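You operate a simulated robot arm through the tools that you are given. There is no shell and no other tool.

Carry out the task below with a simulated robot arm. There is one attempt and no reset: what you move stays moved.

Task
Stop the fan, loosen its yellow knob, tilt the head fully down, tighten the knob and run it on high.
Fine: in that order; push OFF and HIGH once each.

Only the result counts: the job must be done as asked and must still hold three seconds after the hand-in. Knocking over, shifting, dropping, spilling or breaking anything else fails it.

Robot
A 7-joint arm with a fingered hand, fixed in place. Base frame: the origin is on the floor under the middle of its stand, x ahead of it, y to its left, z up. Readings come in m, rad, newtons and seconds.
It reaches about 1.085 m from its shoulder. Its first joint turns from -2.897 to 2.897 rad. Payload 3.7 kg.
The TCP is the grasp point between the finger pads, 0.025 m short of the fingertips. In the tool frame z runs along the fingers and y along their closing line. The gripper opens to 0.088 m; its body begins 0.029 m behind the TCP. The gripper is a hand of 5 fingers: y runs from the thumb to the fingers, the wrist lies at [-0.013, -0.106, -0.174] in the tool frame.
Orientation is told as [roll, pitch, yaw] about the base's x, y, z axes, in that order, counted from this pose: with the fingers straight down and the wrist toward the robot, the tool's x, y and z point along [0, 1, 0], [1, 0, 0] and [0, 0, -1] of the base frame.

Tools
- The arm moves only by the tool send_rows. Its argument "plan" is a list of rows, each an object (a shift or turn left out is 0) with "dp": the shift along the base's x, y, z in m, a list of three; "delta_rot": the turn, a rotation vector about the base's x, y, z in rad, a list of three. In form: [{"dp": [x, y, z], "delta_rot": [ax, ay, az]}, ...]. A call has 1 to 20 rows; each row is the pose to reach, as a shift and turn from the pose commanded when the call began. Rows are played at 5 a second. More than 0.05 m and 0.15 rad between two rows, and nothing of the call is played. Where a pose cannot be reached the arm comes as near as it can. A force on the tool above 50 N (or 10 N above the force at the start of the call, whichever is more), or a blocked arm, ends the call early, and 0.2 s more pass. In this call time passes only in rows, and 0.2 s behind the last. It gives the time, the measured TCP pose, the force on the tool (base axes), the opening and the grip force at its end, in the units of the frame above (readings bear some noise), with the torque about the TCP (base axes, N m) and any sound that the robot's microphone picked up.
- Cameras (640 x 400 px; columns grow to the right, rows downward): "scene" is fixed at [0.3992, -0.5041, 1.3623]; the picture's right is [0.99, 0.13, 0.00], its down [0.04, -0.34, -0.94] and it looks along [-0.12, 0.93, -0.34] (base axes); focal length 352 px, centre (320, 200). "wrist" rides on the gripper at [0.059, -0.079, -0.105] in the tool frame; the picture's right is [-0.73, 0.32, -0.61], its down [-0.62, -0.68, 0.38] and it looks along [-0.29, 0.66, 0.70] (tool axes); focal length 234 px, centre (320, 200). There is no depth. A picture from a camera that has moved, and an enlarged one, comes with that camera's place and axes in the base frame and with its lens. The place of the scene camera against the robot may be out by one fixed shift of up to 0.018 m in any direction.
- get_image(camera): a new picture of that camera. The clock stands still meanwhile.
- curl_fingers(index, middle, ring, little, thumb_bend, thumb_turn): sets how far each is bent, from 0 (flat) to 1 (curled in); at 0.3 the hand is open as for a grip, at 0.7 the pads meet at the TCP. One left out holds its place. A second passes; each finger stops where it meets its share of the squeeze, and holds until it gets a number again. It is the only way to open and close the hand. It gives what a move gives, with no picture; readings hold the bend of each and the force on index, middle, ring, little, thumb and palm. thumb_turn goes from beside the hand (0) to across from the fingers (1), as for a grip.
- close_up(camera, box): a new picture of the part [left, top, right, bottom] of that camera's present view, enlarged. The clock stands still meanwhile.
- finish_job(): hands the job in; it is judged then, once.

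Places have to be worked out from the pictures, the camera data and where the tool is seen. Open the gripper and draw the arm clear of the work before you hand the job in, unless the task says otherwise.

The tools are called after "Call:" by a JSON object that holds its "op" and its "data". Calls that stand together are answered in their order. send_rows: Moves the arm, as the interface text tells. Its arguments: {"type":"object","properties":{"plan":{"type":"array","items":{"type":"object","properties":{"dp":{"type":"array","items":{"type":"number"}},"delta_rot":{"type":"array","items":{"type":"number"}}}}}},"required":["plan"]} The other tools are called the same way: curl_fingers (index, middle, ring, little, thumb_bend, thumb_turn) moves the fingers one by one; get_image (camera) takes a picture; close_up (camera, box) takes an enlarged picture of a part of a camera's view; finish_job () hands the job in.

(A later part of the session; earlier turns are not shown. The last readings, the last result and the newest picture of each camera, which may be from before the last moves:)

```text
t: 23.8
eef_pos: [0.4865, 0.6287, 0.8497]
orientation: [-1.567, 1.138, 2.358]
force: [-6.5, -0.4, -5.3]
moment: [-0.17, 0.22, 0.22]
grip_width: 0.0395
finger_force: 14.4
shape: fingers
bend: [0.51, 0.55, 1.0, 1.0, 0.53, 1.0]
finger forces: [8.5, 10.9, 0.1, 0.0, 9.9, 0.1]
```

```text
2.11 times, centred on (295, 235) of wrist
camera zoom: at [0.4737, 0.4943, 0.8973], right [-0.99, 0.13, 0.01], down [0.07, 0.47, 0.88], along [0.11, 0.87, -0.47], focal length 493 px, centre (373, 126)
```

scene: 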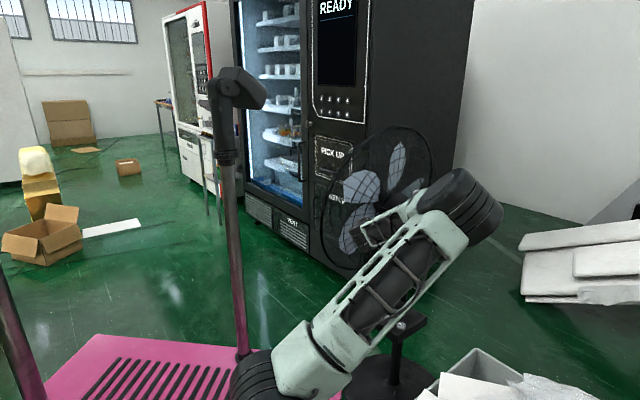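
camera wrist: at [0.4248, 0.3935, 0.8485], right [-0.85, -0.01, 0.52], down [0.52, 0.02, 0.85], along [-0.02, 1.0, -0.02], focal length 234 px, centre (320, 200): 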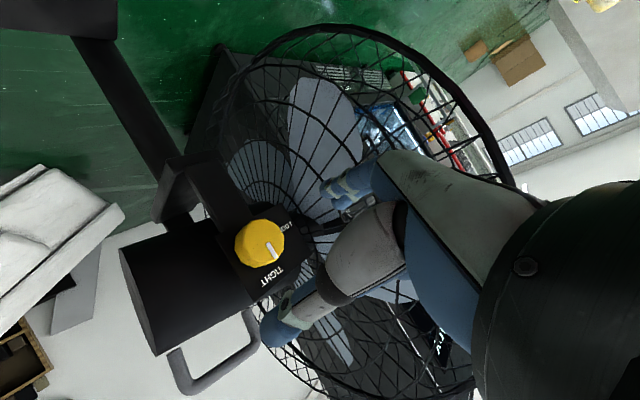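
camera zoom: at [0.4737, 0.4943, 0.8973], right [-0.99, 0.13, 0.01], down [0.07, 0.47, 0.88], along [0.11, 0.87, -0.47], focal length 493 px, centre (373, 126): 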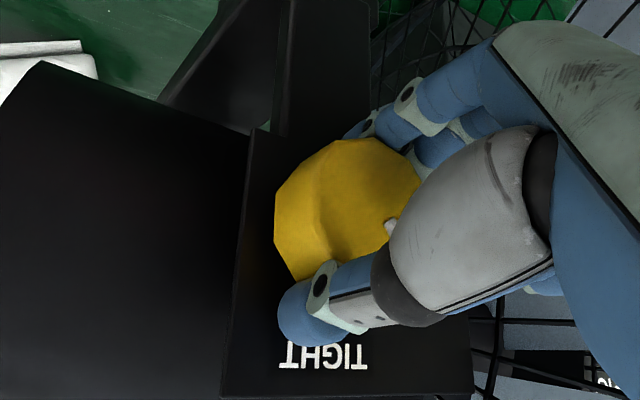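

The knob has followed 0.7 rad. I keep turning 0.4 rad more.

Call:
{"op": "send_rows", "data": {"plan": [{"delta_rot": [-0.0707, -0.0707, 0]}, {"delta_rot": [-0.1414, -0.1414, 0]}, {"delta_rot": [-0.2121, -0.2121, 0]}, {"delta_rot": [-0.2828, -0.2828, 0]}]}}

Call:
{"op": "close_up", "data": {"camera": "wrist", "box": [190, 140, 400, 330]}}

Call:
{"op": "get_image", "data": {"camera": "scene"}}

```text
t: 24.8
eef_pos: [0.4868, 0.6287, 0.8503]
orientation: [-1.562, 1.535, 2.366]
force: [-6.5, -3.4, -9.5]
moment: [-0.22, 0.35, 0.15]
grip_width: 0.0395
finger_force: 15.6
shape: fingers
bend: [0.51, 0.55, 1.0, 1.0, 0.54, 1.0]
finger forces: [9.1, 13.0, 0.0, 0.1, 9.1, 0.1]
```

```text
2.11 times, centred on (295, 235) of wrist
camera zoom: at [0.456, 0.5121, 0.9274], right [-0.95, 0.09, -0.3], down [-0.15, 0.7, 0.7], along [0.27, 0.71, -0.65], focal length 493 px, centre (373, 126)
```

zoom: 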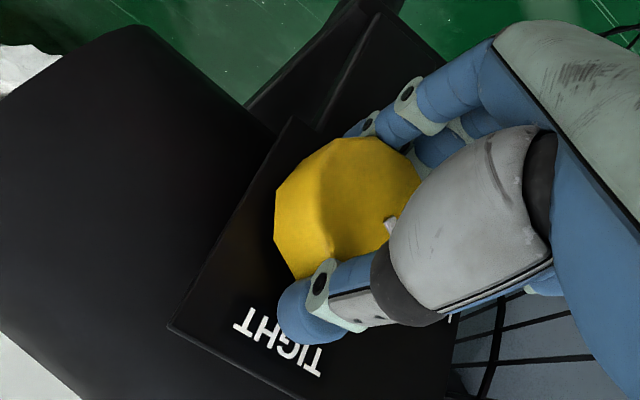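

```text
taken
```

scene: 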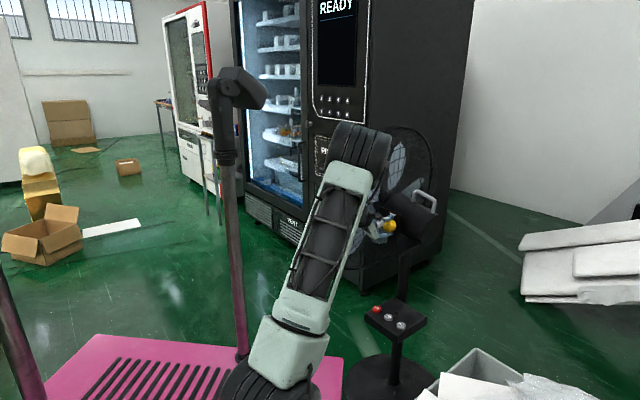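

1.1 rad done; the sideways load is growing a little because the axes are not perfectly aligned. I continue 0.3 rad while easing the hand 2 mm in the direction of the load.

Call:
{"op": "send_rows", "data": {"plan": [{"dp": [-0.0005, 0, -0.001], "delta_rot": [-0.0707, -0.0707, 0]}, {"dp": [-0.001, 0, -0.002], "delta_rot": [-0.1414, -0.1414, 0]}, {"dp": [-0.001, 0, -0.0025], "delta_rot": [-0.2121, -0.2121, 0]}]}}

Call:
{"op": "close_up", "data": {"camera": "scene", "box": [360, 180, 440, 240]}}

Call:
{"op": "close_up", "data": {"camera": "wrist", "box": [190, 140, 400, 330]}}

```text
t: 25.6
eef_pos: [0.4866, 0.6282, 0.8478]
orientation: [1.575, 1.304, -0.784]
force: [0.1, -0.2, -2.0]
moment: [-0.13, 0.16, 0.02]
grip_width: 0.0398
finger_force: 12.6
shape: fingers
bend: [0.53, 0.56, 1.0, 1.0, 0.53, 1.0]
finger forces: [7.6, 7.0, 0.0, 0.1, 11.7, 0.0]
```

```text
6.67 times, centred on (400, 210) of scene
camera zoom: at [0.3992, -0.5041, 1.3623], right [0.99, 0.13, 0.0], down [0.04, -0.34, -0.94], along [-0.12, 0.93, -0.34], focal length 2349 px, centre (-213, 133)
```

zoom: 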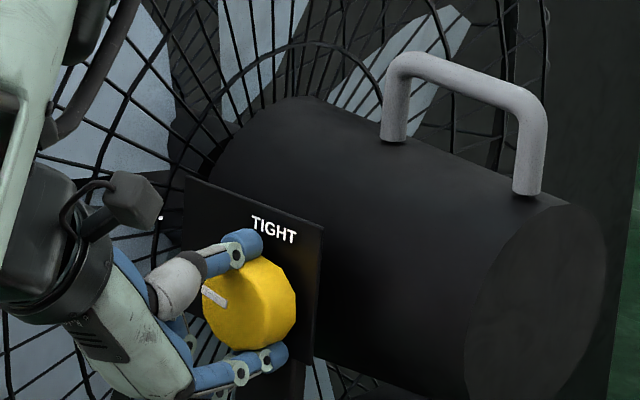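

```text
2.11 times, centred on (295, 235) of wrist
camera zoom: at [0.438, 0.5296, 0.9399], right [-0.86, 0.01, -0.5], down [-0.28, 0.82, 0.49], along [0.42, 0.57, -0.71], focal length 493 px, centre (373, 126)
```

zoom: 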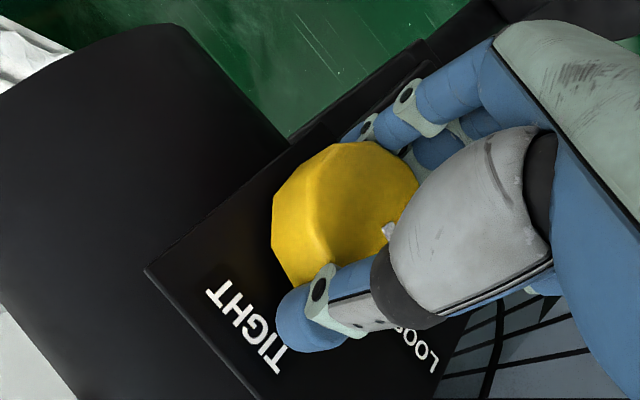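

The marker now points to LOOSE, and the head has already started to ease level, so the clamp is loose. I turn a last 0.2 rad to be at the end of the range and check the torque.

Call:
{"op": "send_rows", "data": {"plan": [{"delta_rot": [-0.0707, -0.0707, 0]}, {"delta_rot": [-0.1414, -0.1414, 0]}]}}

Call:
{"op": "close_up", "data": {"camera": "scene", "box": [360, 180, 440, 240]}}

Call:
{"op": "close_up", "data": {"camera": "wrist", "box": [190, 140, 400, 330]}}

```text
t: 26.2
eef_pos: [0.4861, 0.6287, 0.848]
orientation: [1.57, 1.104, -0.785]
force: [2.3, -1.2, -2.7]
moment: [-0.09, 0.14, -0.1]
grip_width: 0.04
finger_force: 13.0
shape: fingers
bend: [0.52, 0.57, 1.0, 1.0, 0.53, 0.99]
finger forces: [8.3, 7.0, 0.0, 0.1, 10.7, 0.0]
```

```text
6.67 times, centred on (400, 210) of scene
camera zoom: at [0.3992, -0.5041, 1.3623], right [0.99, 0.13, 0.0], down [0.04, -0.34, -0.94], along [-0.12, 0.93, -0.34], focal length 2349 px, centre (-213, 133)
```

zoom: 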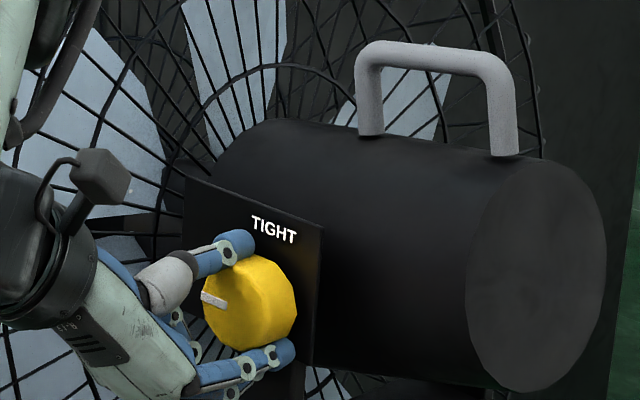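

```text
2.11 times, centred on (295, 235) of wrist
camera zoom: at [0.4245, 0.543, 0.9451], right [-0.79, -0.07, -0.61], down [-0.34, 0.88, 0.33], along [0.52, 0.47, -0.72], focal length 493 px, centre (373, 126)
```

zoom: 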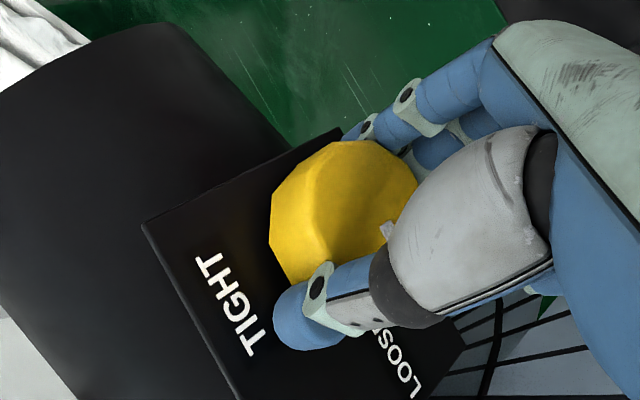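

The head is now sinking front-down by itself since the clamp is loose. I open the pinch carefully, leaving the knob at LOOSE.

Call:
{"op": "curl_fingers", "data": {"index": 0.37, "middle": 0.37, "thumb_bend": 0.35}}

Call:
{"op": "close_up", "data": {"camera": "scene", "box": [360, 180, 440, 240]}}

Call:
{"op": "get_image", "data": {"camera": "scene"}}

Call:
{"op": "get_image", "data": {"camera": "wrist"}}

```text
t: 27.2
eef_pos: [0.4854, 0.6295, 0.8476]
orientation: [1.574, 1.106, -0.784]
force: [-0.8, -0.1, 0.3]
moment: [-0.01, -0.01, -0.04]
grip_width: 0.0716
finger_force: 0.1
shape: fingers
bend: [0.37, 0.37, 1.0, 1.0, 0.35, 0.98]
finger forces: [0.0, 0.1, 0.0, 0.0, 0.0, 0.1]
```

```text
6.67 times, centred on (400, 210) of scene
camera zoom: at [0.3992, -0.5041, 1.3623], right [0.99, 0.13, 0.0], down [0.04, -0.34, -0.94], along [-0.12, 0.93, -0.34], focal length 2349 px, centre (-213, 133)
```

zoom: 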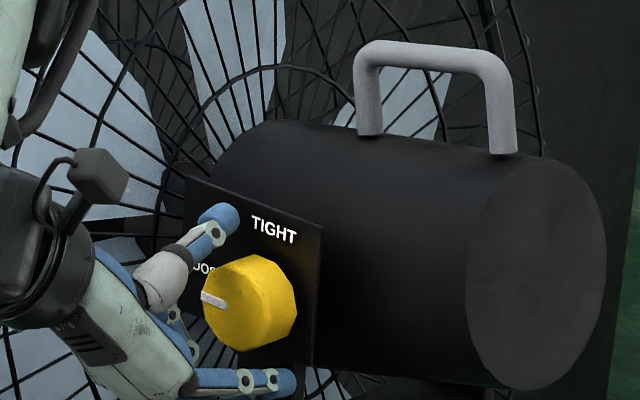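

```text
taken
```

scene: 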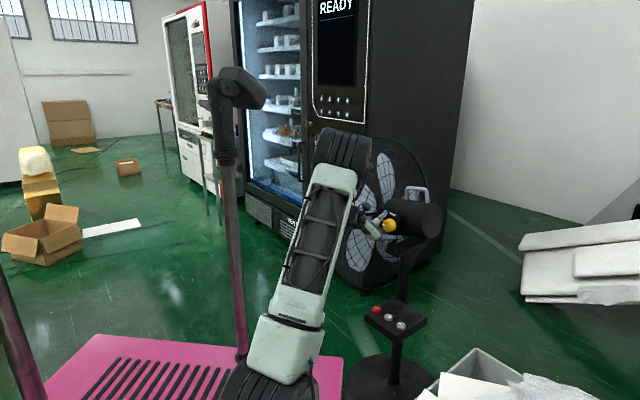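

```text
taken
camera wrist: at [0.4234, 0.5434, 0.9452], right [-0.79, -0.07, -0.61], down [-0.34, 0.88, 0.33], along [0.52, 0.47, -0.72], focal length 234 px, centre (320, 200)
```

wrist: 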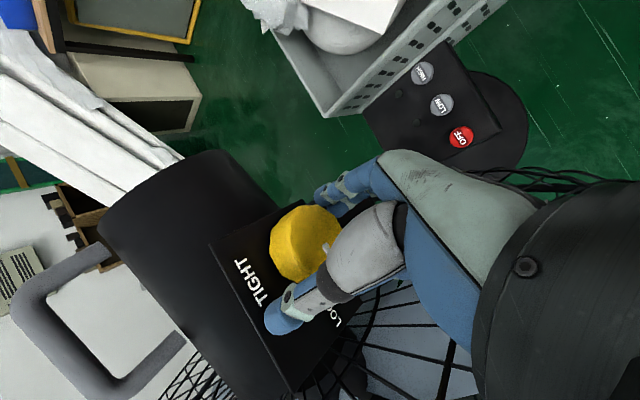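

The hand is free of the knob and the marker points to LOOSE. The head now points about 11° down; I back off along -d and then see whether it is at its stop.

Call:
{"op": "send_rows", "data": {"plan": [{"dp": [-0.01, -0.01, 0]}, {"dp": [-0.025, -0.025, 0]}, {"dp": [-0.045, -0.045, 0]}, {"dp": [-0.065, -0.065, 0]}, {"dp": [-0.085, -0.085, 0]}]}}

Call:
{"op": "close_up", "data": {"camera": "scene", "box": [310, 120, 450, 300]}}

Call:
{"op": "close_up", "data": {"camera": "scene", "box": [360, 180, 440, 240]}}

Call:
{"op": "get_image", "data": {"camera": "wrist"}}

```text
t: 28.4
eef_pos: [0.4, 0.5434, 0.8484]
orientation: [1.573, 1.107, -0.784]
force: [-0.3, -0.5, 0.3]
moment: [-0.02, 0.04, -0.02]
grip_width: 0.0718
finger_force: 0.1
shape: fingers
bend: [0.37, 0.37, 1.0, 1.0, 0.35, 0.98]
finger forces: [0.0, 0.0, 0.0, 0.0, 0.1, 0.0]
```

```text
2.22 times, centred on (380, 210) of scene
camera zoom: at [0.3992, -0.5041, 1.3623], right [0.99, 0.13, 0.0], down [0.04, -0.34, -0.94], along [-0.12, 0.93, -0.34], focal length 783 px, centre (187, 178)
```

zoom: 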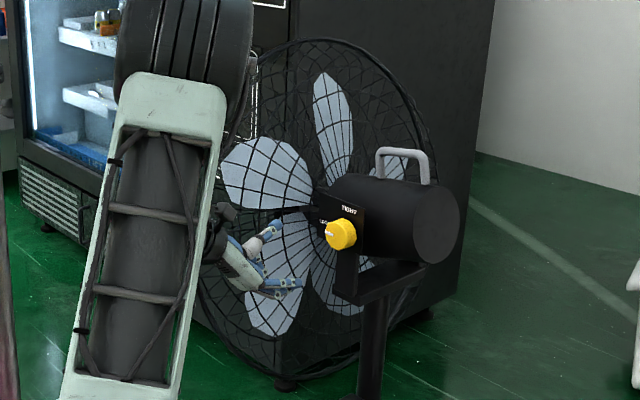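

```text
6.67 times, centred on (400, 210) of scene
camera zoom: at [0.3992, -0.5041, 1.3623], right [0.99, 0.13, 0.0], down [0.04, -0.34, -0.94], along [-0.12, 0.93, -0.34], focal length 2349 px, centre (-213, 133)
```

zoom: 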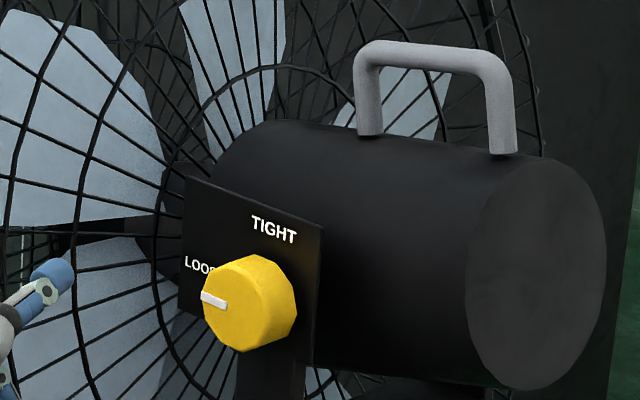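

```text
taken
camera wrist: at [0.3388, 0.4579, 0.9453], right [-0.79, -0.07, -0.61], down [-0.34, 0.88, 0.33], along [0.52, 0.47, -0.72], focal length 234 px, centre (320, 200)
```

wrist: 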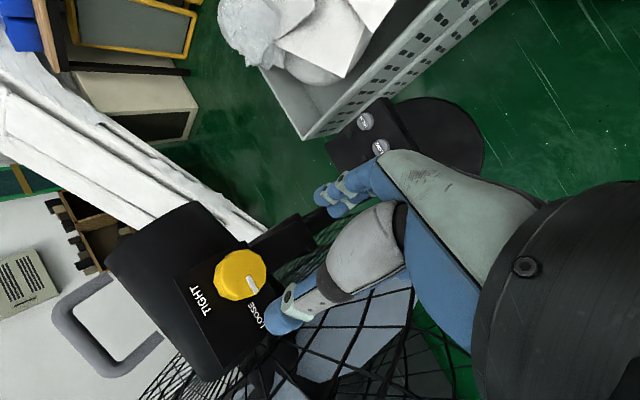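

The head has swung from about 9° up to 10° down and has rested there since. To make sure this is the stop, I will nudge the handle's rear post towards the front; first I move the hand up and to the right, clear of the housing.

Call:
{"op": "send_rows", "data": {"plan": [{"dp": [0.005, -0.005, 0.035]}, {"dp": [0.02, -0.02, 0.07]}, {"dp": [0.042, -0.042, 0.1]}, {"dp": [0.066, -0.066, 0.125]}, {"dp": [0.09, -0.09, 0.148]}, {"dp": [0.114, -0.114, 0.163]}]}}

Call:
{"op": "get_image", "data": {"camera": "scene"}}

Call:
{"op": "get_image", "data": {"camera": "wrist"}}

```text
t: 29.8
eef_pos: [0.5134, 0.4311, 1.0105]
orientation: [1.571, 1.104, -0.784]
force: [-0.5, -0.1, -0.5]
moment: [0.0, 0.02, 0.0]
grip_width: 0.0715
finger_force: 0.1
shape: fingers
bend: [0.37, 0.37, 1.0, 1.0, 0.35, 0.98]
finger forces: [0.0, 0.0, 0.0, 0.0, 0.0, 0.0]
```

```text
taken
```

scene: 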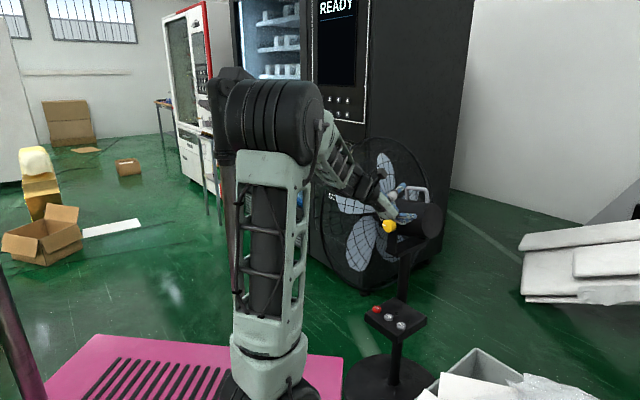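

```text
taken
camera wrist: at [0.4529, 0.3455, 1.1074], right [-0.79, -0.07, -0.61], down [-0.34, 0.88, 0.33], along [0.52, 0.47, -0.72], focal length 234 px, centre (320, 200)
```

wrist: 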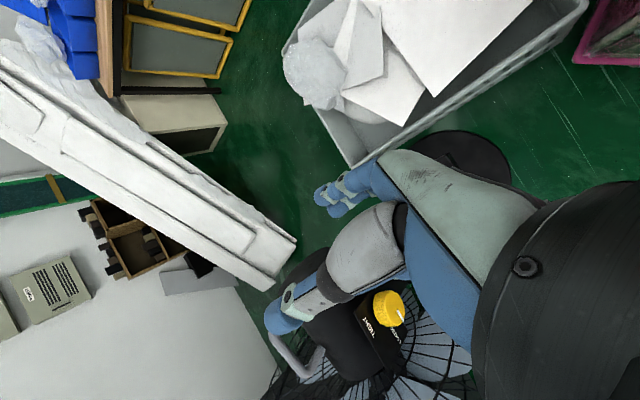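

Clear view; now I move forward along d so the fingers pass to the right of the handle's rear post.

Call:
{"op": "send_rows", "data": {"plan": [{"dp": [0.028, 0.028, 0]}, {"dp": [0.056, 0.056, 0]}, {"dp": [0.084, 0.084, 0]}, {"dp": [0.112, 0.112, 0]}, {"dp": [0.14, 0.14, 0]}, {"dp": [0.166, 0.166, 0]}]}}

Call:
{"op": "close_up", "data": {"camera": "scene", "box": [360, 160, 460, 240]}}

Call:
{"op": "get_image", "data": {"camera": "wrist"}}

```text
t: 31.2
eef_pos: [0.6803, 0.597, 1.0111]
orientation: [1.575, 1.105, -0.782]
force: [-0.3, -0.3, 1.0]
moment: [-0.02, 0.01, -0.01]
grip_width: 0.0718
finger_force: 0.0
shape: fingers
bend: [0.37, 0.37, 1.0, 1.0, 0.35, 0.98]
finger forces: [0.1, 0.0, 0.1, 0.0, 0.0, 0.0]
```

```text
5.00 times, centred on (410, 200) of scene
camera zoom: at [0.3992, -0.5041, 1.3623], right [0.99, 0.13, 0.0], down [0.04, -0.34, -0.94], along [-0.12, 0.93, -0.34], focal length 1762 px, centre (-130, 200)
```

zoom: 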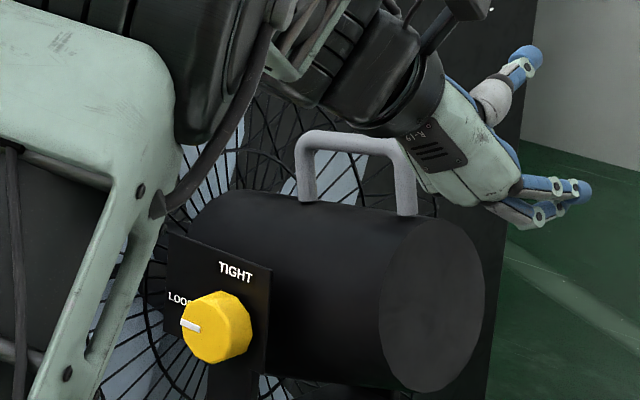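

```text
taken
camera wrist: at [0.6186, 0.5114, 1.1084], right [-0.78, -0.07, -0.62], down [-0.34, 0.88, 0.33], along [0.52, 0.47, -0.72], focal length 234 px, centre (320, 200)
```

wrist: 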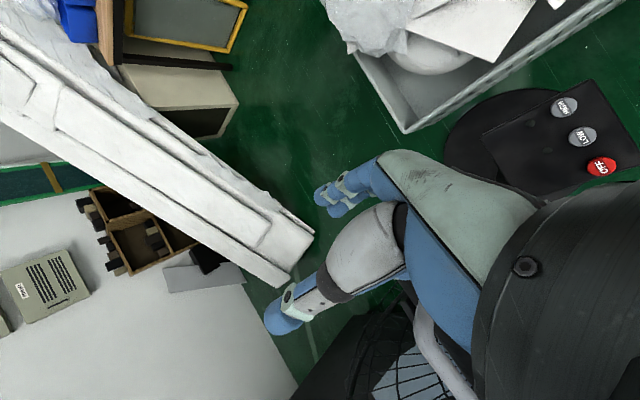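

The fingers are to the right of the rear post. I shift slowly towards the front of the fan (-r) until I feel the post.

Call:
{"op": "send_rows", "data": {"plan": [{"dp": [-0.007, 0.007, 0]}, {"dp": [-0.014, 0.014, 0]}, {"dp": [-0.021, 0.021, 0]}, {"dp": [-0.028, 0.028, 0]}, {"dp": [-0.035, 0.035, 0]}]}}

Call:
{"op": "close_up", "data": {"camera": "scene", "box": [360, 160, 460, 240]}}

Call:
{"op": "close_up", "data": {"camera": "wrist", "box": [240, 150, 500, 400]}}

```text
t: 32.4
eef_pos: [0.6455, 0.6303, 1.0108]
orientation: [1.572, 1.106, -0.785]
force: [0.7, -0.4, 0.8]
moment: [-0.03, 0.0, -0.02]
grip_width: 0.0717
finger_force: 0.1
shape: fingers
bend: [0.37, 0.37, 1.0, 1.0, 0.35, 0.98]
finger forces: [0.0, 0.1, 0.1, 0.0, 0.0, 0.0]
```

```text
5.00 times, centred on (410, 200) of scene
camera zoom: at [0.3992, -0.5041, 1.3623], right [0.99, 0.13, 0.0], down [0.04, -0.34, -0.94], along [-0.12, 0.93, -0.34], focal length 1762 px, centre (-130, 200)
```

zoom: 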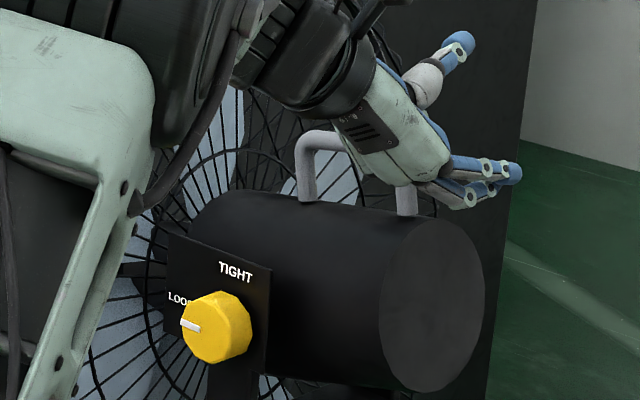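

```text
1.60 times, centred on (370, 275) of wrist
camera zoom: at [0.5836, 0.5456, 1.1079], right [-0.79, -0.07, -0.61], down [-0.34, 0.88, 0.33], along [0.52, 0.47, -0.72], focal length 375 px, centre (240, 80)
```

zoom: 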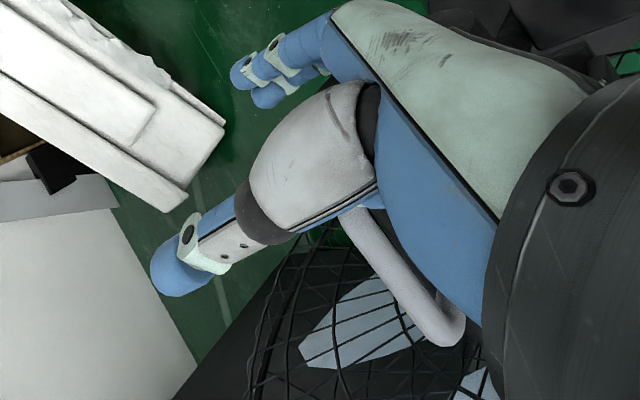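

No contact yet at r≈0.011. I keep shifting in 5 mm steps.

Call:
{"op": "send_rows", "data": {"plan": [{"dp": [-0.0035, 0.0035, 0]}, {"dp": [-0.007, 0.007, 0]}, {"dp": [-0.0105, 0.0105, 0]}, {"dp": [-0.014, 0.014, 0]}]}}

Call:
{"op": "close_up", "data": {"camera": "scene", "box": [360, 160, 460, 240]}}

```text
t: 33.4
eef_pos: [0.6313, 0.6455, 1.0116]
orientation: [1.574, 1.107, -0.784]
force: [0.3, 0.3, 0.1]
moment: [-0.03, 0.01, -0.01]
grip_width: 0.0716
finger_force: 0.0
shape: fingers
bend: [0.37, 0.37, 1.0, 1.0, 0.35, 0.98]
finger forces: [0.0, 0.0, 0.1, 0.0, 0.1, 0.0]
```

```text
5.00 times, centred on (410, 200) of scene
camera zoom: at [0.3992, -0.5041, 1.3623], right [0.99, 0.13, 0.0], down [0.04, -0.34, -0.94], along [-0.12, 0.93, -0.34], focal length 1762 px, centre (-130, 200)
```

zoom: 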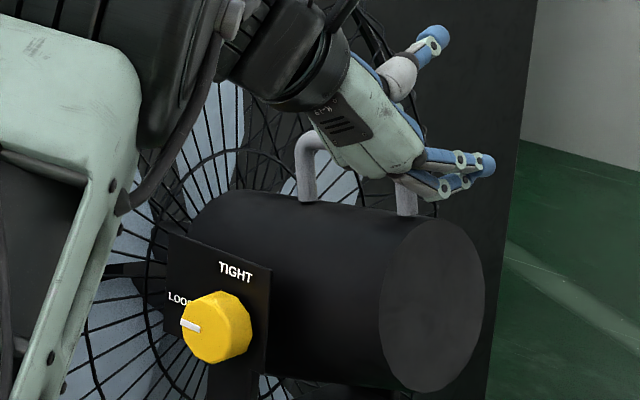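

Still free at r≈-0.010; the post is about 3–4 cm further. I go on slowly.

Call:
{"op": "send_rows", "data": {"plan": [{"dp": [-0.0035, 0.0035, 0]}, {"dp": [-0.007, 0.007, 0]}, {"dp": [-0.0105, 0.0105, 0]}, {"dp": [-0.014, 0.014, 0]}]}}

Call:
{"op": "close_up", "data": {"camera": "scene", "box": [360, 160, 460, 240]}}

Call:
{"op": "close_up", "data": {"camera": "wrist", "box": [240, 150, 500, 400]}}

```text
t: 34.4
eef_pos: [0.6171, 0.6578, 1.0107]
orientation: [1.571, 1.107, -0.783]
force: [-0.4, -0.7, 0.1]
moment: [0.02, 0.0, 0.01]
grip_width: 0.0717
finger_force: 0.0
shape: fingers
bend: [0.37, 0.37, 1.0, 1.0, 0.35, 0.98]
finger forces: [0.1, 0.1, 0.1, 0.0, 0.0, 0.0]
```

```text
5.00 times, centred on (410, 200) of scene
camera zoom: at [0.3992, -0.5041, 1.3623], right [0.99, 0.13, 0.0], down [0.04, -0.34, -0.94], along [-0.12, 0.93, -0.34], focal length 1762 px, centre (-130, 200)
```

zoom: 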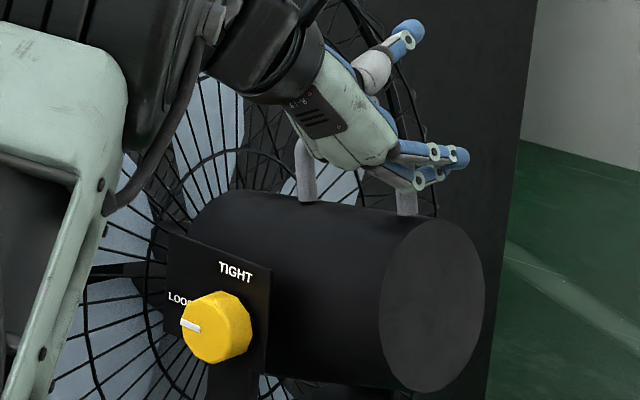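

```text
1.60 times, centred on (370, 275) of wrist
camera zoom: at [0.5559, 0.5735, 1.1079], right [-0.79, -0.07, -0.61], down [-0.34, 0.88, 0.33], along [0.52, 0.47, -0.72], focal length 375 px, centre (240, 80)
```

zoom: 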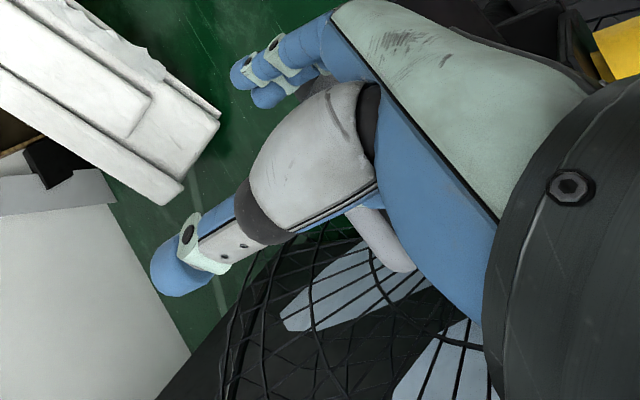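

The folded fingers are now close to the handle's rear corner. I continue in 3 mm steps and watch the force.

Call:
{"op": "send_rows", "data": {"plan": [{"dp": [-0.0025, 0.0025, 0]}, {"dp": [-0.005, 0.005, 0]}]}}

Call:
{"op": "close_up", "data": {"camera": "scene", "box": [390, 180, 440, 220]}}

```text
t: 35.0
eef_pos: [0.6119, 0.6635, 1.0094]
orientation: [1.571, 1.108, -0.785]
force: [0.3, 0.4, 0.0]
moment: [-0.02, -0.03, -0.02]
grip_width: 0.0713
finger_force: 0.0
shape: fingers
bend: [0.37, 0.37, 1.0, 1.0, 0.35, 0.98]
finger forces: [0.0, 0.1, 0.1, 0.0, 0.1, 0.0]
```

```text
10.00 times, centred on (415, 200) of scene
camera zoom: at [0.3992, -0.5041, 1.3623], right [0.99, 0.13, 0.0], down [0.04, -0.34, -0.94], along [-0.12, 0.93, -0.34], focal length 3524 px, centre (-630, 200)
```

zoom: 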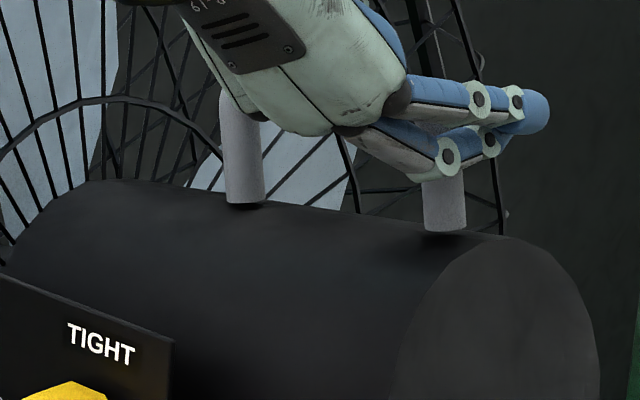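

The index and middle fingers are about 1 cm short of the post. I continue in small steps.

Call:
{"op": "send_rows", "data": {"plan": [{"dp": [-0.0025, 0.0025, 0]}, {"dp": [-0.005, 0.005, 0]}, {"dp": [-0.0075, 0.0075, 0]}]}}

Call:
{"op": "close_up", "data": {"camera": "scene", "box": [390, 180, 440, 220]}}

```text
t: 35.8
eef_pos: [0.6054, 0.6698, 1.0114]
orientation: [1.575, 1.104, -0.781]
force: [3.0, -2.6, 2.9]
moment: [-0.2, -0.16, -0.06]
grip_width: 0.0716
finger_force: 3.3
shape: fingers
bend: [0.37, 0.37, 1.0, 1.0, 0.35, 0.98]
finger forces: [0.0, 5.2, 0.0, 0.0, 0.1, 0.0]
```

```text
10.00 times, centred on (415, 200) of scene
camera zoom: at [0.3992, -0.5041, 1.3623], right [0.99, 0.13, 0.0], down [0.04, -0.34, -0.94], along [-0.12, 0.93, -0.34], focal length 3524 px, centre (-630, 200)
```

zoom: 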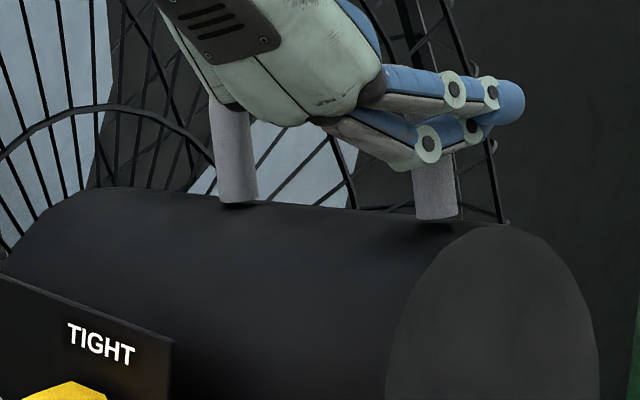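

Contact: the middle finger feels 5 N and the head moved a little further down (the handle shifted), so it was not yet at its stop. I keep pushing along the handle's arc (left and slightly up), watching for the force to jump.

Call:
{"op": "send_rows", "data": {"plan": [{"dp": [-0.0032, 0.0032, 0.0022]}, {"dp": [-0.0064, 0.0064, 0.0044]}]}}

Call:
{"op": "close_up", "data": {"camera": "scene", "box": [390, 180, 440, 220]}}

```text
t: 36.4
eef_pos: [0.6, 0.677, 1.0161]
orientation: [1.572, 1.104, -0.786]
force: [10.3, -9.1, 1.4]
moment: [-0.46, -0.63, -0.05]
grip_width: 0.072
finger_force: 6.6
shape: fingers
bend: [0.37, 0.33, 1.0, 1.0, 0.35, 0.98]
finger forces: [0.1, 13.6, 0.1, 0.0, 0.0, 0.0]
```

```text
10.00 times, centred on (415, 200) of scene
camera zoom: at [0.3992, -0.5041, 1.3623], right [0.99, 0.13, 0.0], down [0.04, -0.34, -0.94], along [-0.12, 0.93, -0.34], focal length 3524 px, centre (-630, 200)
```

zoom: 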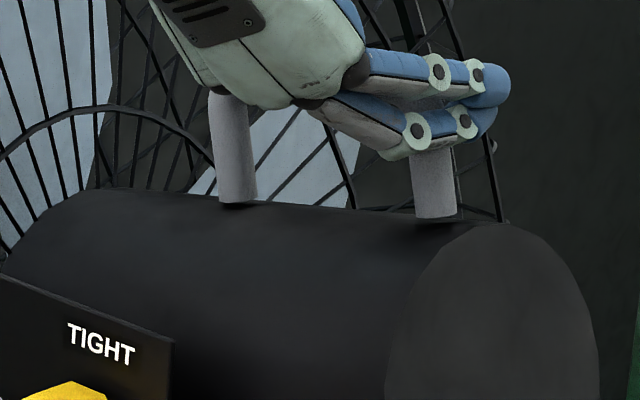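

The force jumped to 14 N without further motion, and the plate has not shifted: the head is at its lower stop. I back the hand away to the right and check that the head stays.

Call:
{"op": "send_rows", "data": {"plan": [{"dp": [0.005, -0.005, 0]}, {"dp": [0.02, -0.02, 0]}, {"dp": [0.04, -0.04, 0.0]}, {"dp": [0.065, -0.065, 0.0]}]}}

Call:
{"op": "close_up", "data": {"camera": "scene", "box": [390, 180, 440, 220]}}

Call:
{"op": "close_up", "data": {"camera": "scene", "box": [360, 180, 440, 240]}}

```text
t: 37.4
eef_pos: [0.6605, 0.6141, 1.0165]
orientation: [1.571, 1.107, -0.782]
force: [-0.2, 0.4, -0.6]
moment: [0.01, -0.01, -0.01]
grip_width: 0.0716
finger_force: 0.1
shape: fingers
bend: [0.37, 0.37, 1.0, 1.0, 0.35, 0.98]
finger forces: [0.0, 0.0, 0.1, 0.0, 0.0, 0.1]
```

```text
10.00 times, centred on (415, 200) of scene
camera zoom: at [0.3992, -0.5041, 1.3623], right [0.99, 0.13, 0.0], down [0.04, -0.34, -0.94], along [-0.12, 0.93, -0.34], focal length 3524 px, centre (-630, 200)
```

zoom: 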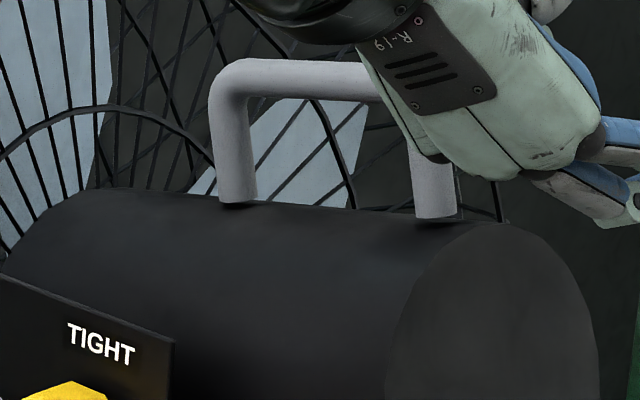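

```text
6.67 times, centred on (400, 210) of scene
camera zoom: at [0.3992, -0.5041, 1.3623], right [0.99, 0.13, 0.0], down [0.04, -0.34, -0.94], along [-0.12, 0.93, -0.34], focal length 2349 px, centre (-213, 133)
```

zoom: 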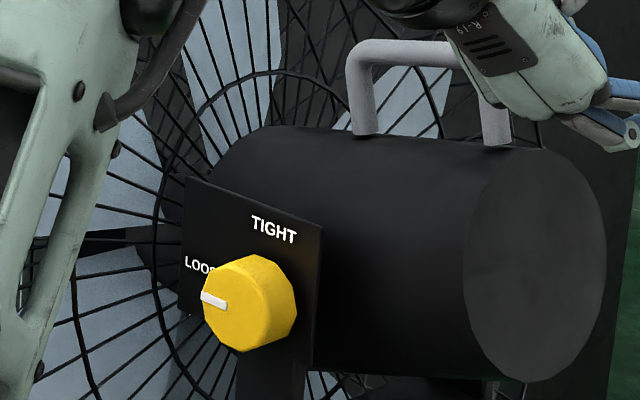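

The head stays at the lower stop (about 13–14° down) and the knob still points to LOOSE. I retreat along -d and return to the place in front of the knob.

Call:
{"op": "send_rows", "data": {"plan": [{"dp": [0.015, -0.015, 0]}, {"dp": [-0.013, -0.043, 0]}, {"dp": [-0.041, -0.071, 0]}, {"dp": [-0.069, -0.099, 0]}, {"dp": [-0.097, -0.127, 0]}, {"dp": [-0.125, -0.155, 0]}, {"dp": [-0.151, -0.181, -0.005]}, {"dp": [-0.175, -0.16, -0.03]}, {"dp": [-0.198, -0.137, -0.06]}, {"dp": [-0.222, -0.113, -0.09]}, {"dp": [-0.245, -0.09, -0.125]}, {"dp": [-0.259, -0.073, -0.165]}]}}

Call:
{"op": "get_image", "data": {"camera": "scene"}}

Call:
{"op": "get_image", "data": {"camera": "wrist"}}

Call:
{"op": "close_up", "data": {"camera": "scene", "box": [360, 180, 440, 240]}}

```text
t: 40.0
eef_pos: [0.4045, 0.5403, 0.8512]
orientation: [1.575, 1.106, -0.781]
force: [0.7, -0.9, 0.0]
moment: [0.02, 0.01, 0.0]
grip_width: 0.0716
finger_force: 0.1
shape: fingers
bend: [0.37, 0.37, 1.0, 1.0, 0.35, 0.98]
finger forces: [0.0, 0.1, 0.0, 0.0, 0.0, 0.1]
```

```text
taken
```

scene: 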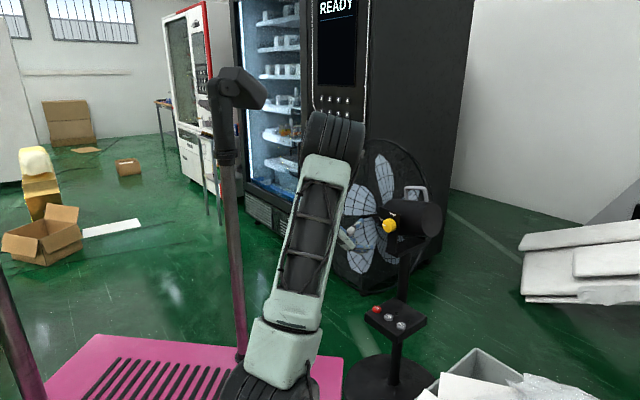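

```text
taken
camera wrist: at [0.3425, 0.4545, 0.9481], right [-0.79, -0.07, -0.61], down [-0.34, 0.88, 0.33], along [0.52, 0.47, -0.72], focal length 234 px, centre (320, 200)
```

wrist: 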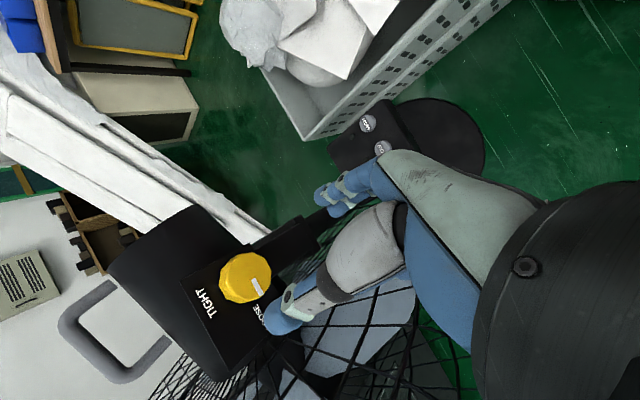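

```text
6.67 times, centred on (400, 210) of scene
camera zoom: at [0.3992, -0.5041, 1.3623], right [0.99, 0.13, 0.0], down [0.04, -0.34, -0.94], along [-0.12, 0.93, -0.34], focal length 2349 px, centre (-213, 133)
```

zoom: 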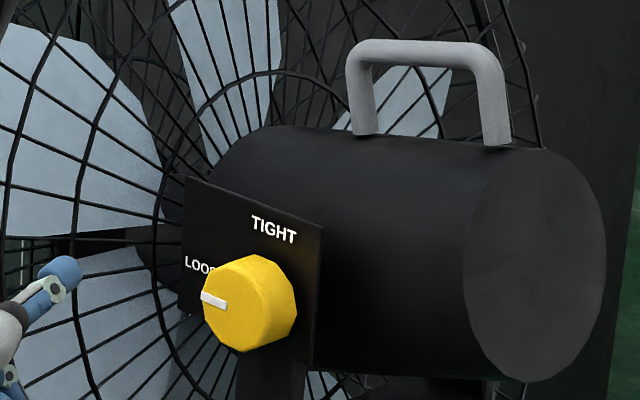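

Everything holds. I return to the same grip pose at the knob: a small sideways correction, then forward along d.

Call:
{"op": "send_rows", "data": {"plan": [{"dp": [0.008, 0.0162, -0.0024]}, {"dp": [0.025, 0.0332, -0.0024]}, {"dp": [0.042, 0.0502, -0.0024]}, {"dp": [0.056, 0.0642, -0.0024]}, {"dp": [0.068, 0.0762, -0.0024]}, {"dp": [0.0809, 0.0891, -0.0024]}]}}

Call:
{"op": "close_up", "data": {"camera": "scene", "box": [360, 180, 440, 240]}}

Call:
{"op": "close_up", "data": {"camera": "wrist", "box": [190, 140, 400, 330]}}

```text
t: 41.4
eef_pos: [0.4841, 0.6308, 0.8466]
orientation: [1.573, 1.106, -0.784]
force: [-0.4, 0.4, -0.4]
moment: [0.0, -0.01, 0.01]
grip_width: 0.0717
finger_force: 0.0
shape: fingers
bend: [0.37, 0.37, 1.0, 1.0, 0.35, 0.98]
finger forces: [0.1, 0.0, 0.0, 0.0, 0.0, 0.0]
```

```text
6.67 times, centred on (400, 210) of scene
camera zoom: at [0.3992, -0.5041, 1.3623], right [0.99, 0.13, 0.0], down [0.04, -0.34, -0.94], along [-0.12, 0.93, -0.34], focal length 2349 px, centre (-213, 133)
```

zoom: 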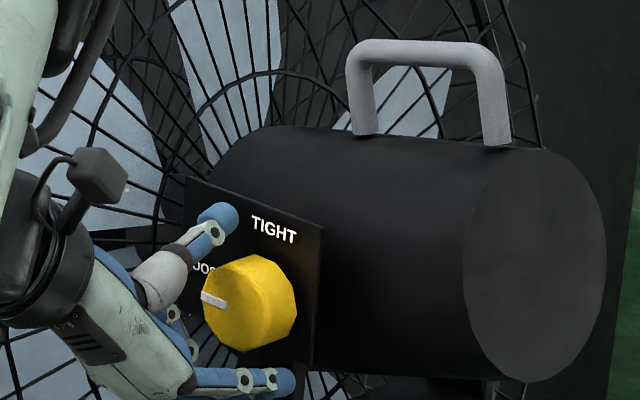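

```text
2.11 times, centred on (295, 235) of wrist
camera zoom: at [0.423, 0.5446, 0.945], right [-0.79, -0.07, -0.61], down [-0.34, 0.88, 0.33], along [0.52, 0.47, -0.72], focal length 493 px, centre (373, 126)
```

zoom: 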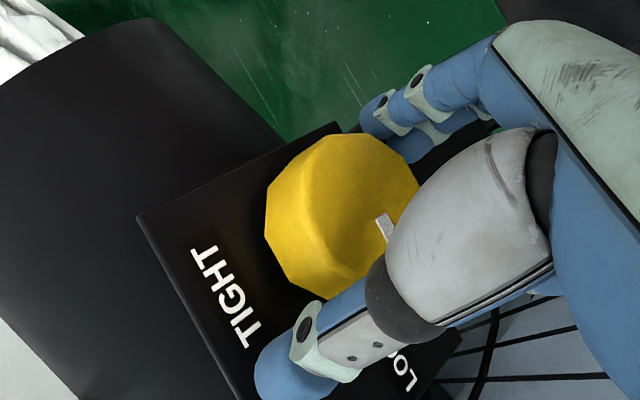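

The hand is in the same place around the knob. I close the pinch.

Call:
{"op": "curl_fingers", "data": {"index": 0.65, "middle": 0.65, "thumb_bend": 0.65}}

Call:
{"op": "close_up", "data": {"camera": "scene", "box": [360, 180, 440, 240]}}

```text
t: 42.4
eef_pos: [0.4849, 0.6289, 0.8473]
orientation: [1.57, 1.105, -0.786]
force: [0.5, -1.4, -4.6]
moment: [-0.16, 0.2, -0.05]
grip_width: 0.0403
finger_force: 13.3
shape: fingers
bend: [0.52, 0.57, 1.0, 1.0, 0.52, 1.0]
finger forces: [8.6, 6.2, 0.0, 0.0, 10.8, 0.1]
```

```text
6.67 times, centred on (400, 210) of scene
camera zoom: at [0.3992, -0.5041, 1.3623], right [0.99, 0.13, 0.0], down [0.04, -0.34, -0.94], along [-0.12, 0.93, -0.34], focal length 2349 px, centre (-213, 133)
```

zoom: 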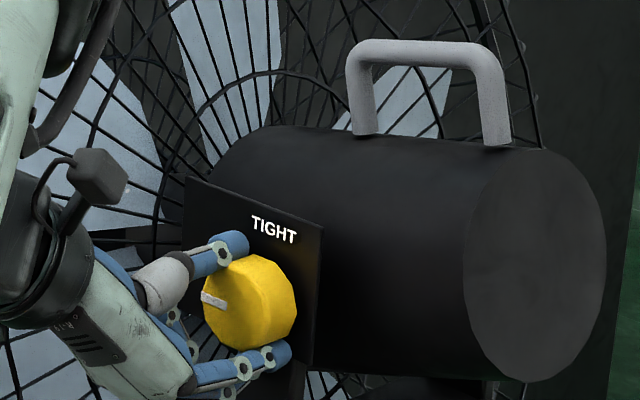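

Firm grip again (13 N). I turn clockwise (rotation along +d) towards TIGHT, first 0.5 rad.

Call:
{"op": "send_rows", "data": {"plan": [{"delta_rot": [0.0707, 0.0707, 0]}, {"delta_rot": [0.1414, 0.1414, 0]}, {"delta_rot": [0.2121, 0.2121, 0]}, {"delta_rot": [0.2828, 0.2828, 0]}, {"delta_rot": [0.3535, 0.3535, 0]}]}}

Call:
{"op": "close_up", "data": {"camera": "scene", "box": [360, 180, 440, 240]}}

Call:
{"op": "close_up", "data": {"camera": "wrist", "box": [190, 140, 400, 330]}}

```text
t: 43.6
eef_pos: [0.4847, 0.6293, 0.8486]
orientation: [-1.585, 1.535, 2.343]
force: [-1.6, 5.5, -1.1]
moment: [-0.19, 0.12, 0.05]
grip_width: 0.0403
finger_force: 12.2
shape: fingers
bend: [0.52, 0.57, 1.0, 1.0, 0.52, 1.0]
finger forces: [6.9, 6.1, 0.1, 0.0, 12.1, 0.0]
```

```text
6.67 times, centred on (400, 210) of scene
camera zoom: at [0.3992, -0.5041, 1.3623], right [0.99, 0.13, 0.0], down [0.04, -0.34, -0.94], along [-0.12, 0.93, -0.34], focal length 2349 px, centre (-213, 133)
```

zoom: 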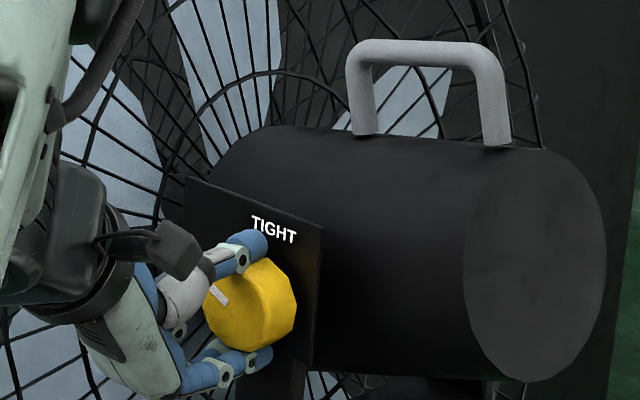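

```text
2.11 times, centred on (295, 235) of wrist
camera zoom: at [0.4548, 0.5123, 0.9251], right [-0.95, 0.09, -0.3], down [-0.15, 0.69, 0.7], along [0.27, 0.71, -0.65], focal length 493 px, centre (373, 126)
```

zoom: 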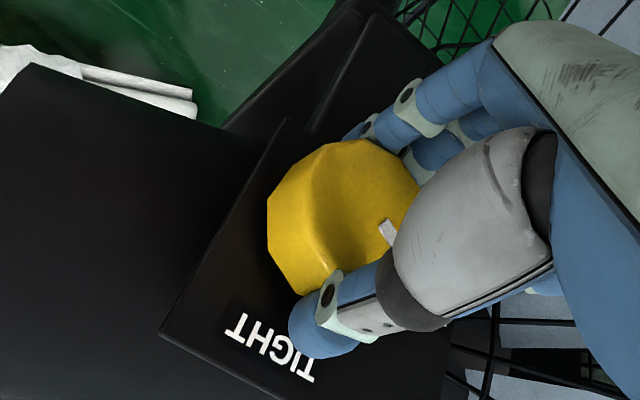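

The knob follows and the head stays at its stop. I continue 0.5 rad.

Call:
{"op": "send_rows", "data": {"plan": [{"delta_rot": [0.0707, 0.0707, 0]}, {"delta_rot": [0.1414, 0.1414, 0]}, {"dp": [0, 0, 0.0005], "delta_rot": [0.2121, 0.2121, 0]}, {"dp": [0, 0, 0.001], "delta_rot": [0.2828, 0.2828, 0]}, {"dp": [0, 0, 0.001], "delta_rot": [0.3535, 0.3535, 0]}]}}

Call:
{"op": "close_up", "data": {"camera": "wrist", "box": [190, 140, 400, 330]}}

Call:
{"op": "get_image", "data": {"camera": "scene"}}

```text
t: 44.8
eef_pos: [0.485, 0.6296, 0.8476]
orientation: [-1.573, 1.035, 2.355]
force: [-2.9, 6.9, 2.1]
moment: [-0.14, 0.08, 0.23]
grip_width: 0.0404
finger_force: 12.8
shape: fingers
bend: [0.53, 0.57, 1.0, 1.0, 0.52, 1.0]
finger forces: [7.1, 7.2, 0.1, 0.0, 11.6, 0.1]
```

```text
2.11 times, centred on (295, 235) of wrist
camera zoom: at [0.4756, 0.4914, 0.8868], right [-0.99, 0.13, 0.09], down [0.14, 0.4, 0.9], along [0.08, 0.91, -0.42], focal length 493 px, centre (373, 126)
```

zoom: 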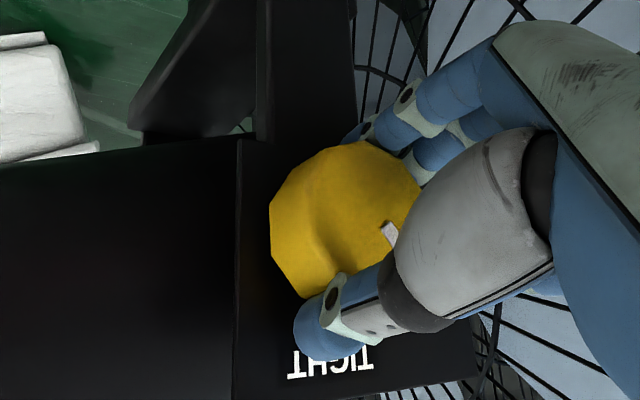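

```text
taken
```

scene: 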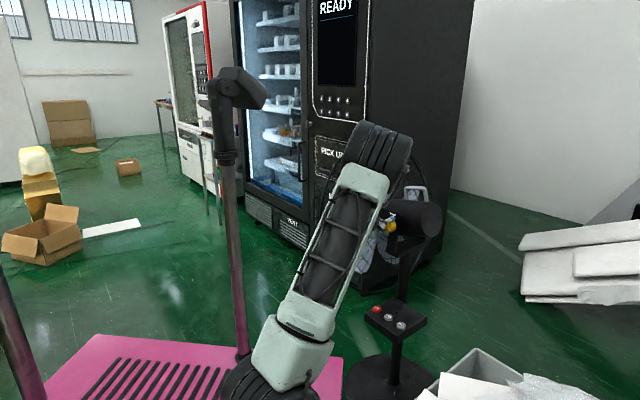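

1.0 rad done with low torque. I continue 0.4 rad.

Call:
{"op": "send_rows", "data": {"plan": [{"delta_rot": [0.0707, 0.0707, 0]}, {"delta_rot": [0.1414, 0.1414, 0]}, {"dp": [0, 0, 0.0005], "delta_rot": [0.2121, 0.2121, 0]}, {"dp": [0, 0, 0.001], "delta_rot": [0.2828, 0.2828, 0]}]}}

Call:
{"op": "close_up", "data": {"camera": "wrist", "box": [190, 140, 400, 330]}}

```text
t: 45.8
eef_pos: [0.485, 0.6297, 0.8491]
orientation: [-1.573, 0.634, 2.358]
force: [-3.5, 8.5, 2.4]
moment: [-0.08, 0.06, 0.27]
grip_width: 0.04
finger_force: 12.4
shape: fingers
bend: [0.52, 0.57, 1.0, 1.0, 0.52, 1.0]
finger forces: [8.3, 7.5, 0.1, 0.1, 9.8, 0.0]
```

```text
2.11 times, centred on (295, 235) of wrist
camera zoom: at [0.4807, 0.4859, 0.8495], right [-0.92, 0.06, 0.39], down [0.4, 0.14, 0.91], along [0.0, 0.99, -0.16], focal length 493 px, centre (373, 126)
```

zoom: 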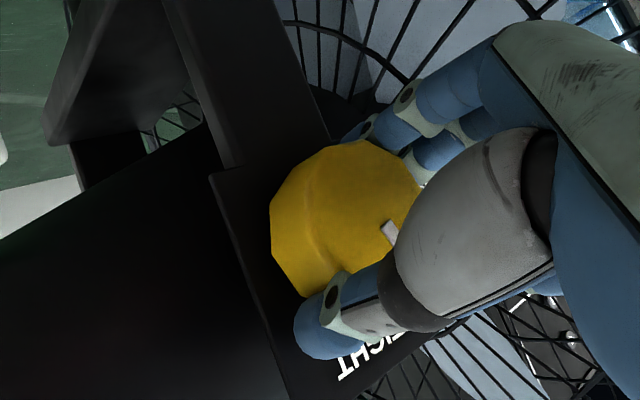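

1.4 rad done. I finish the remaining 0.2 rad back to the original TIGHT angle, easing 1 mm sideways to unload the grip.

Call:
{"op": "send_rows", "data": {"plan": [{"dp": [-0.0005, 0.0005, 0], "delta_rot": [0.0707, 0.0707, 0]}, {"dp": [-0.001, 0.001, 0], "delta_rot": [0.1414, 0.1414, 0]}]}}

Call:
{"op": "close_up", "data": {"camera": "wrist", "box": [190, 140, 400, 330]}}

```text
t: 46.4
eef_pos: [0.4841, 0.6296, 0.8501]
orientation: [-1.571, 0.435, 2.356]
force: [-1.3, 2.7, 5.6]
moment: [-0.02, -0.02, 0.17]
grip_width: 0.0402
finger_force: 12.6
shape: fingers
bend: [0.53, 0.57, 1.0, 1.0, 0.52, 1.0]
finger forces: [6.8, 6.2, 0.0, 0.0, 12.7, 0.0]
```

```text
2.11 times, centred on (295, 235) of wrist
camera zoom: at [0.4788, 0.488, 0.8301], right [-0.85, -0.01, 0.52], down [0.52, 0.02, 0.85], along [-0.01, 1.0, -0.01], focal length 493 px, centre (373, 126)
```

zoom: 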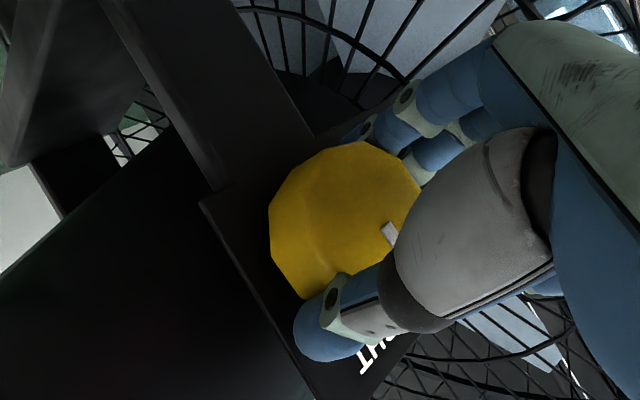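

The hand is back at the starting angle. To be sure the knob is fully tight I turn a little further and watch for resistance.

Call:
{"op": "send_rows", "data": {"plan": [{"delta_rot": [0.0495, 0.0495, 0]}, {"delta_rot": [0.0919, 0.0919, 0]}]}}

Call:
{"op": "close_up", "data": {"camera": "wrist", "box": [190, 140, 400, 330]}}

```text
t: 47.0
eef_pos: [0.4842, 0.6304, 0.8498]
orientation: [-1.568, 0.306, 2.357]
force: [-0.9, 4.0, 4.6]
moment: [-0.12, -0.07, 0.21]
grip_width: 0.0402
finger_force: 12.3
shape: fingers
bend: [0.54, 0.57, 1.0, 1.0, 0.52, 1.0]
finger forces: [7.3, 5.9, 0.0, 0.0, 11.4, 0.0]
```

```text
2.11 times, centred on (295, 235) of wrist
camera zoom: at [0.476, 0.4907, 0.8177], right [-0.8, -0.06, 0.6], down [0.6, -0.06, 0.8], along [-0.01, 1.0, 0.08], focal length 493 px, centre (373, 126)
```

zoom: 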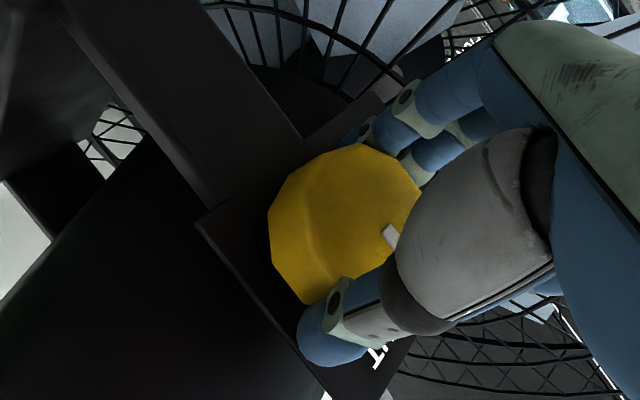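

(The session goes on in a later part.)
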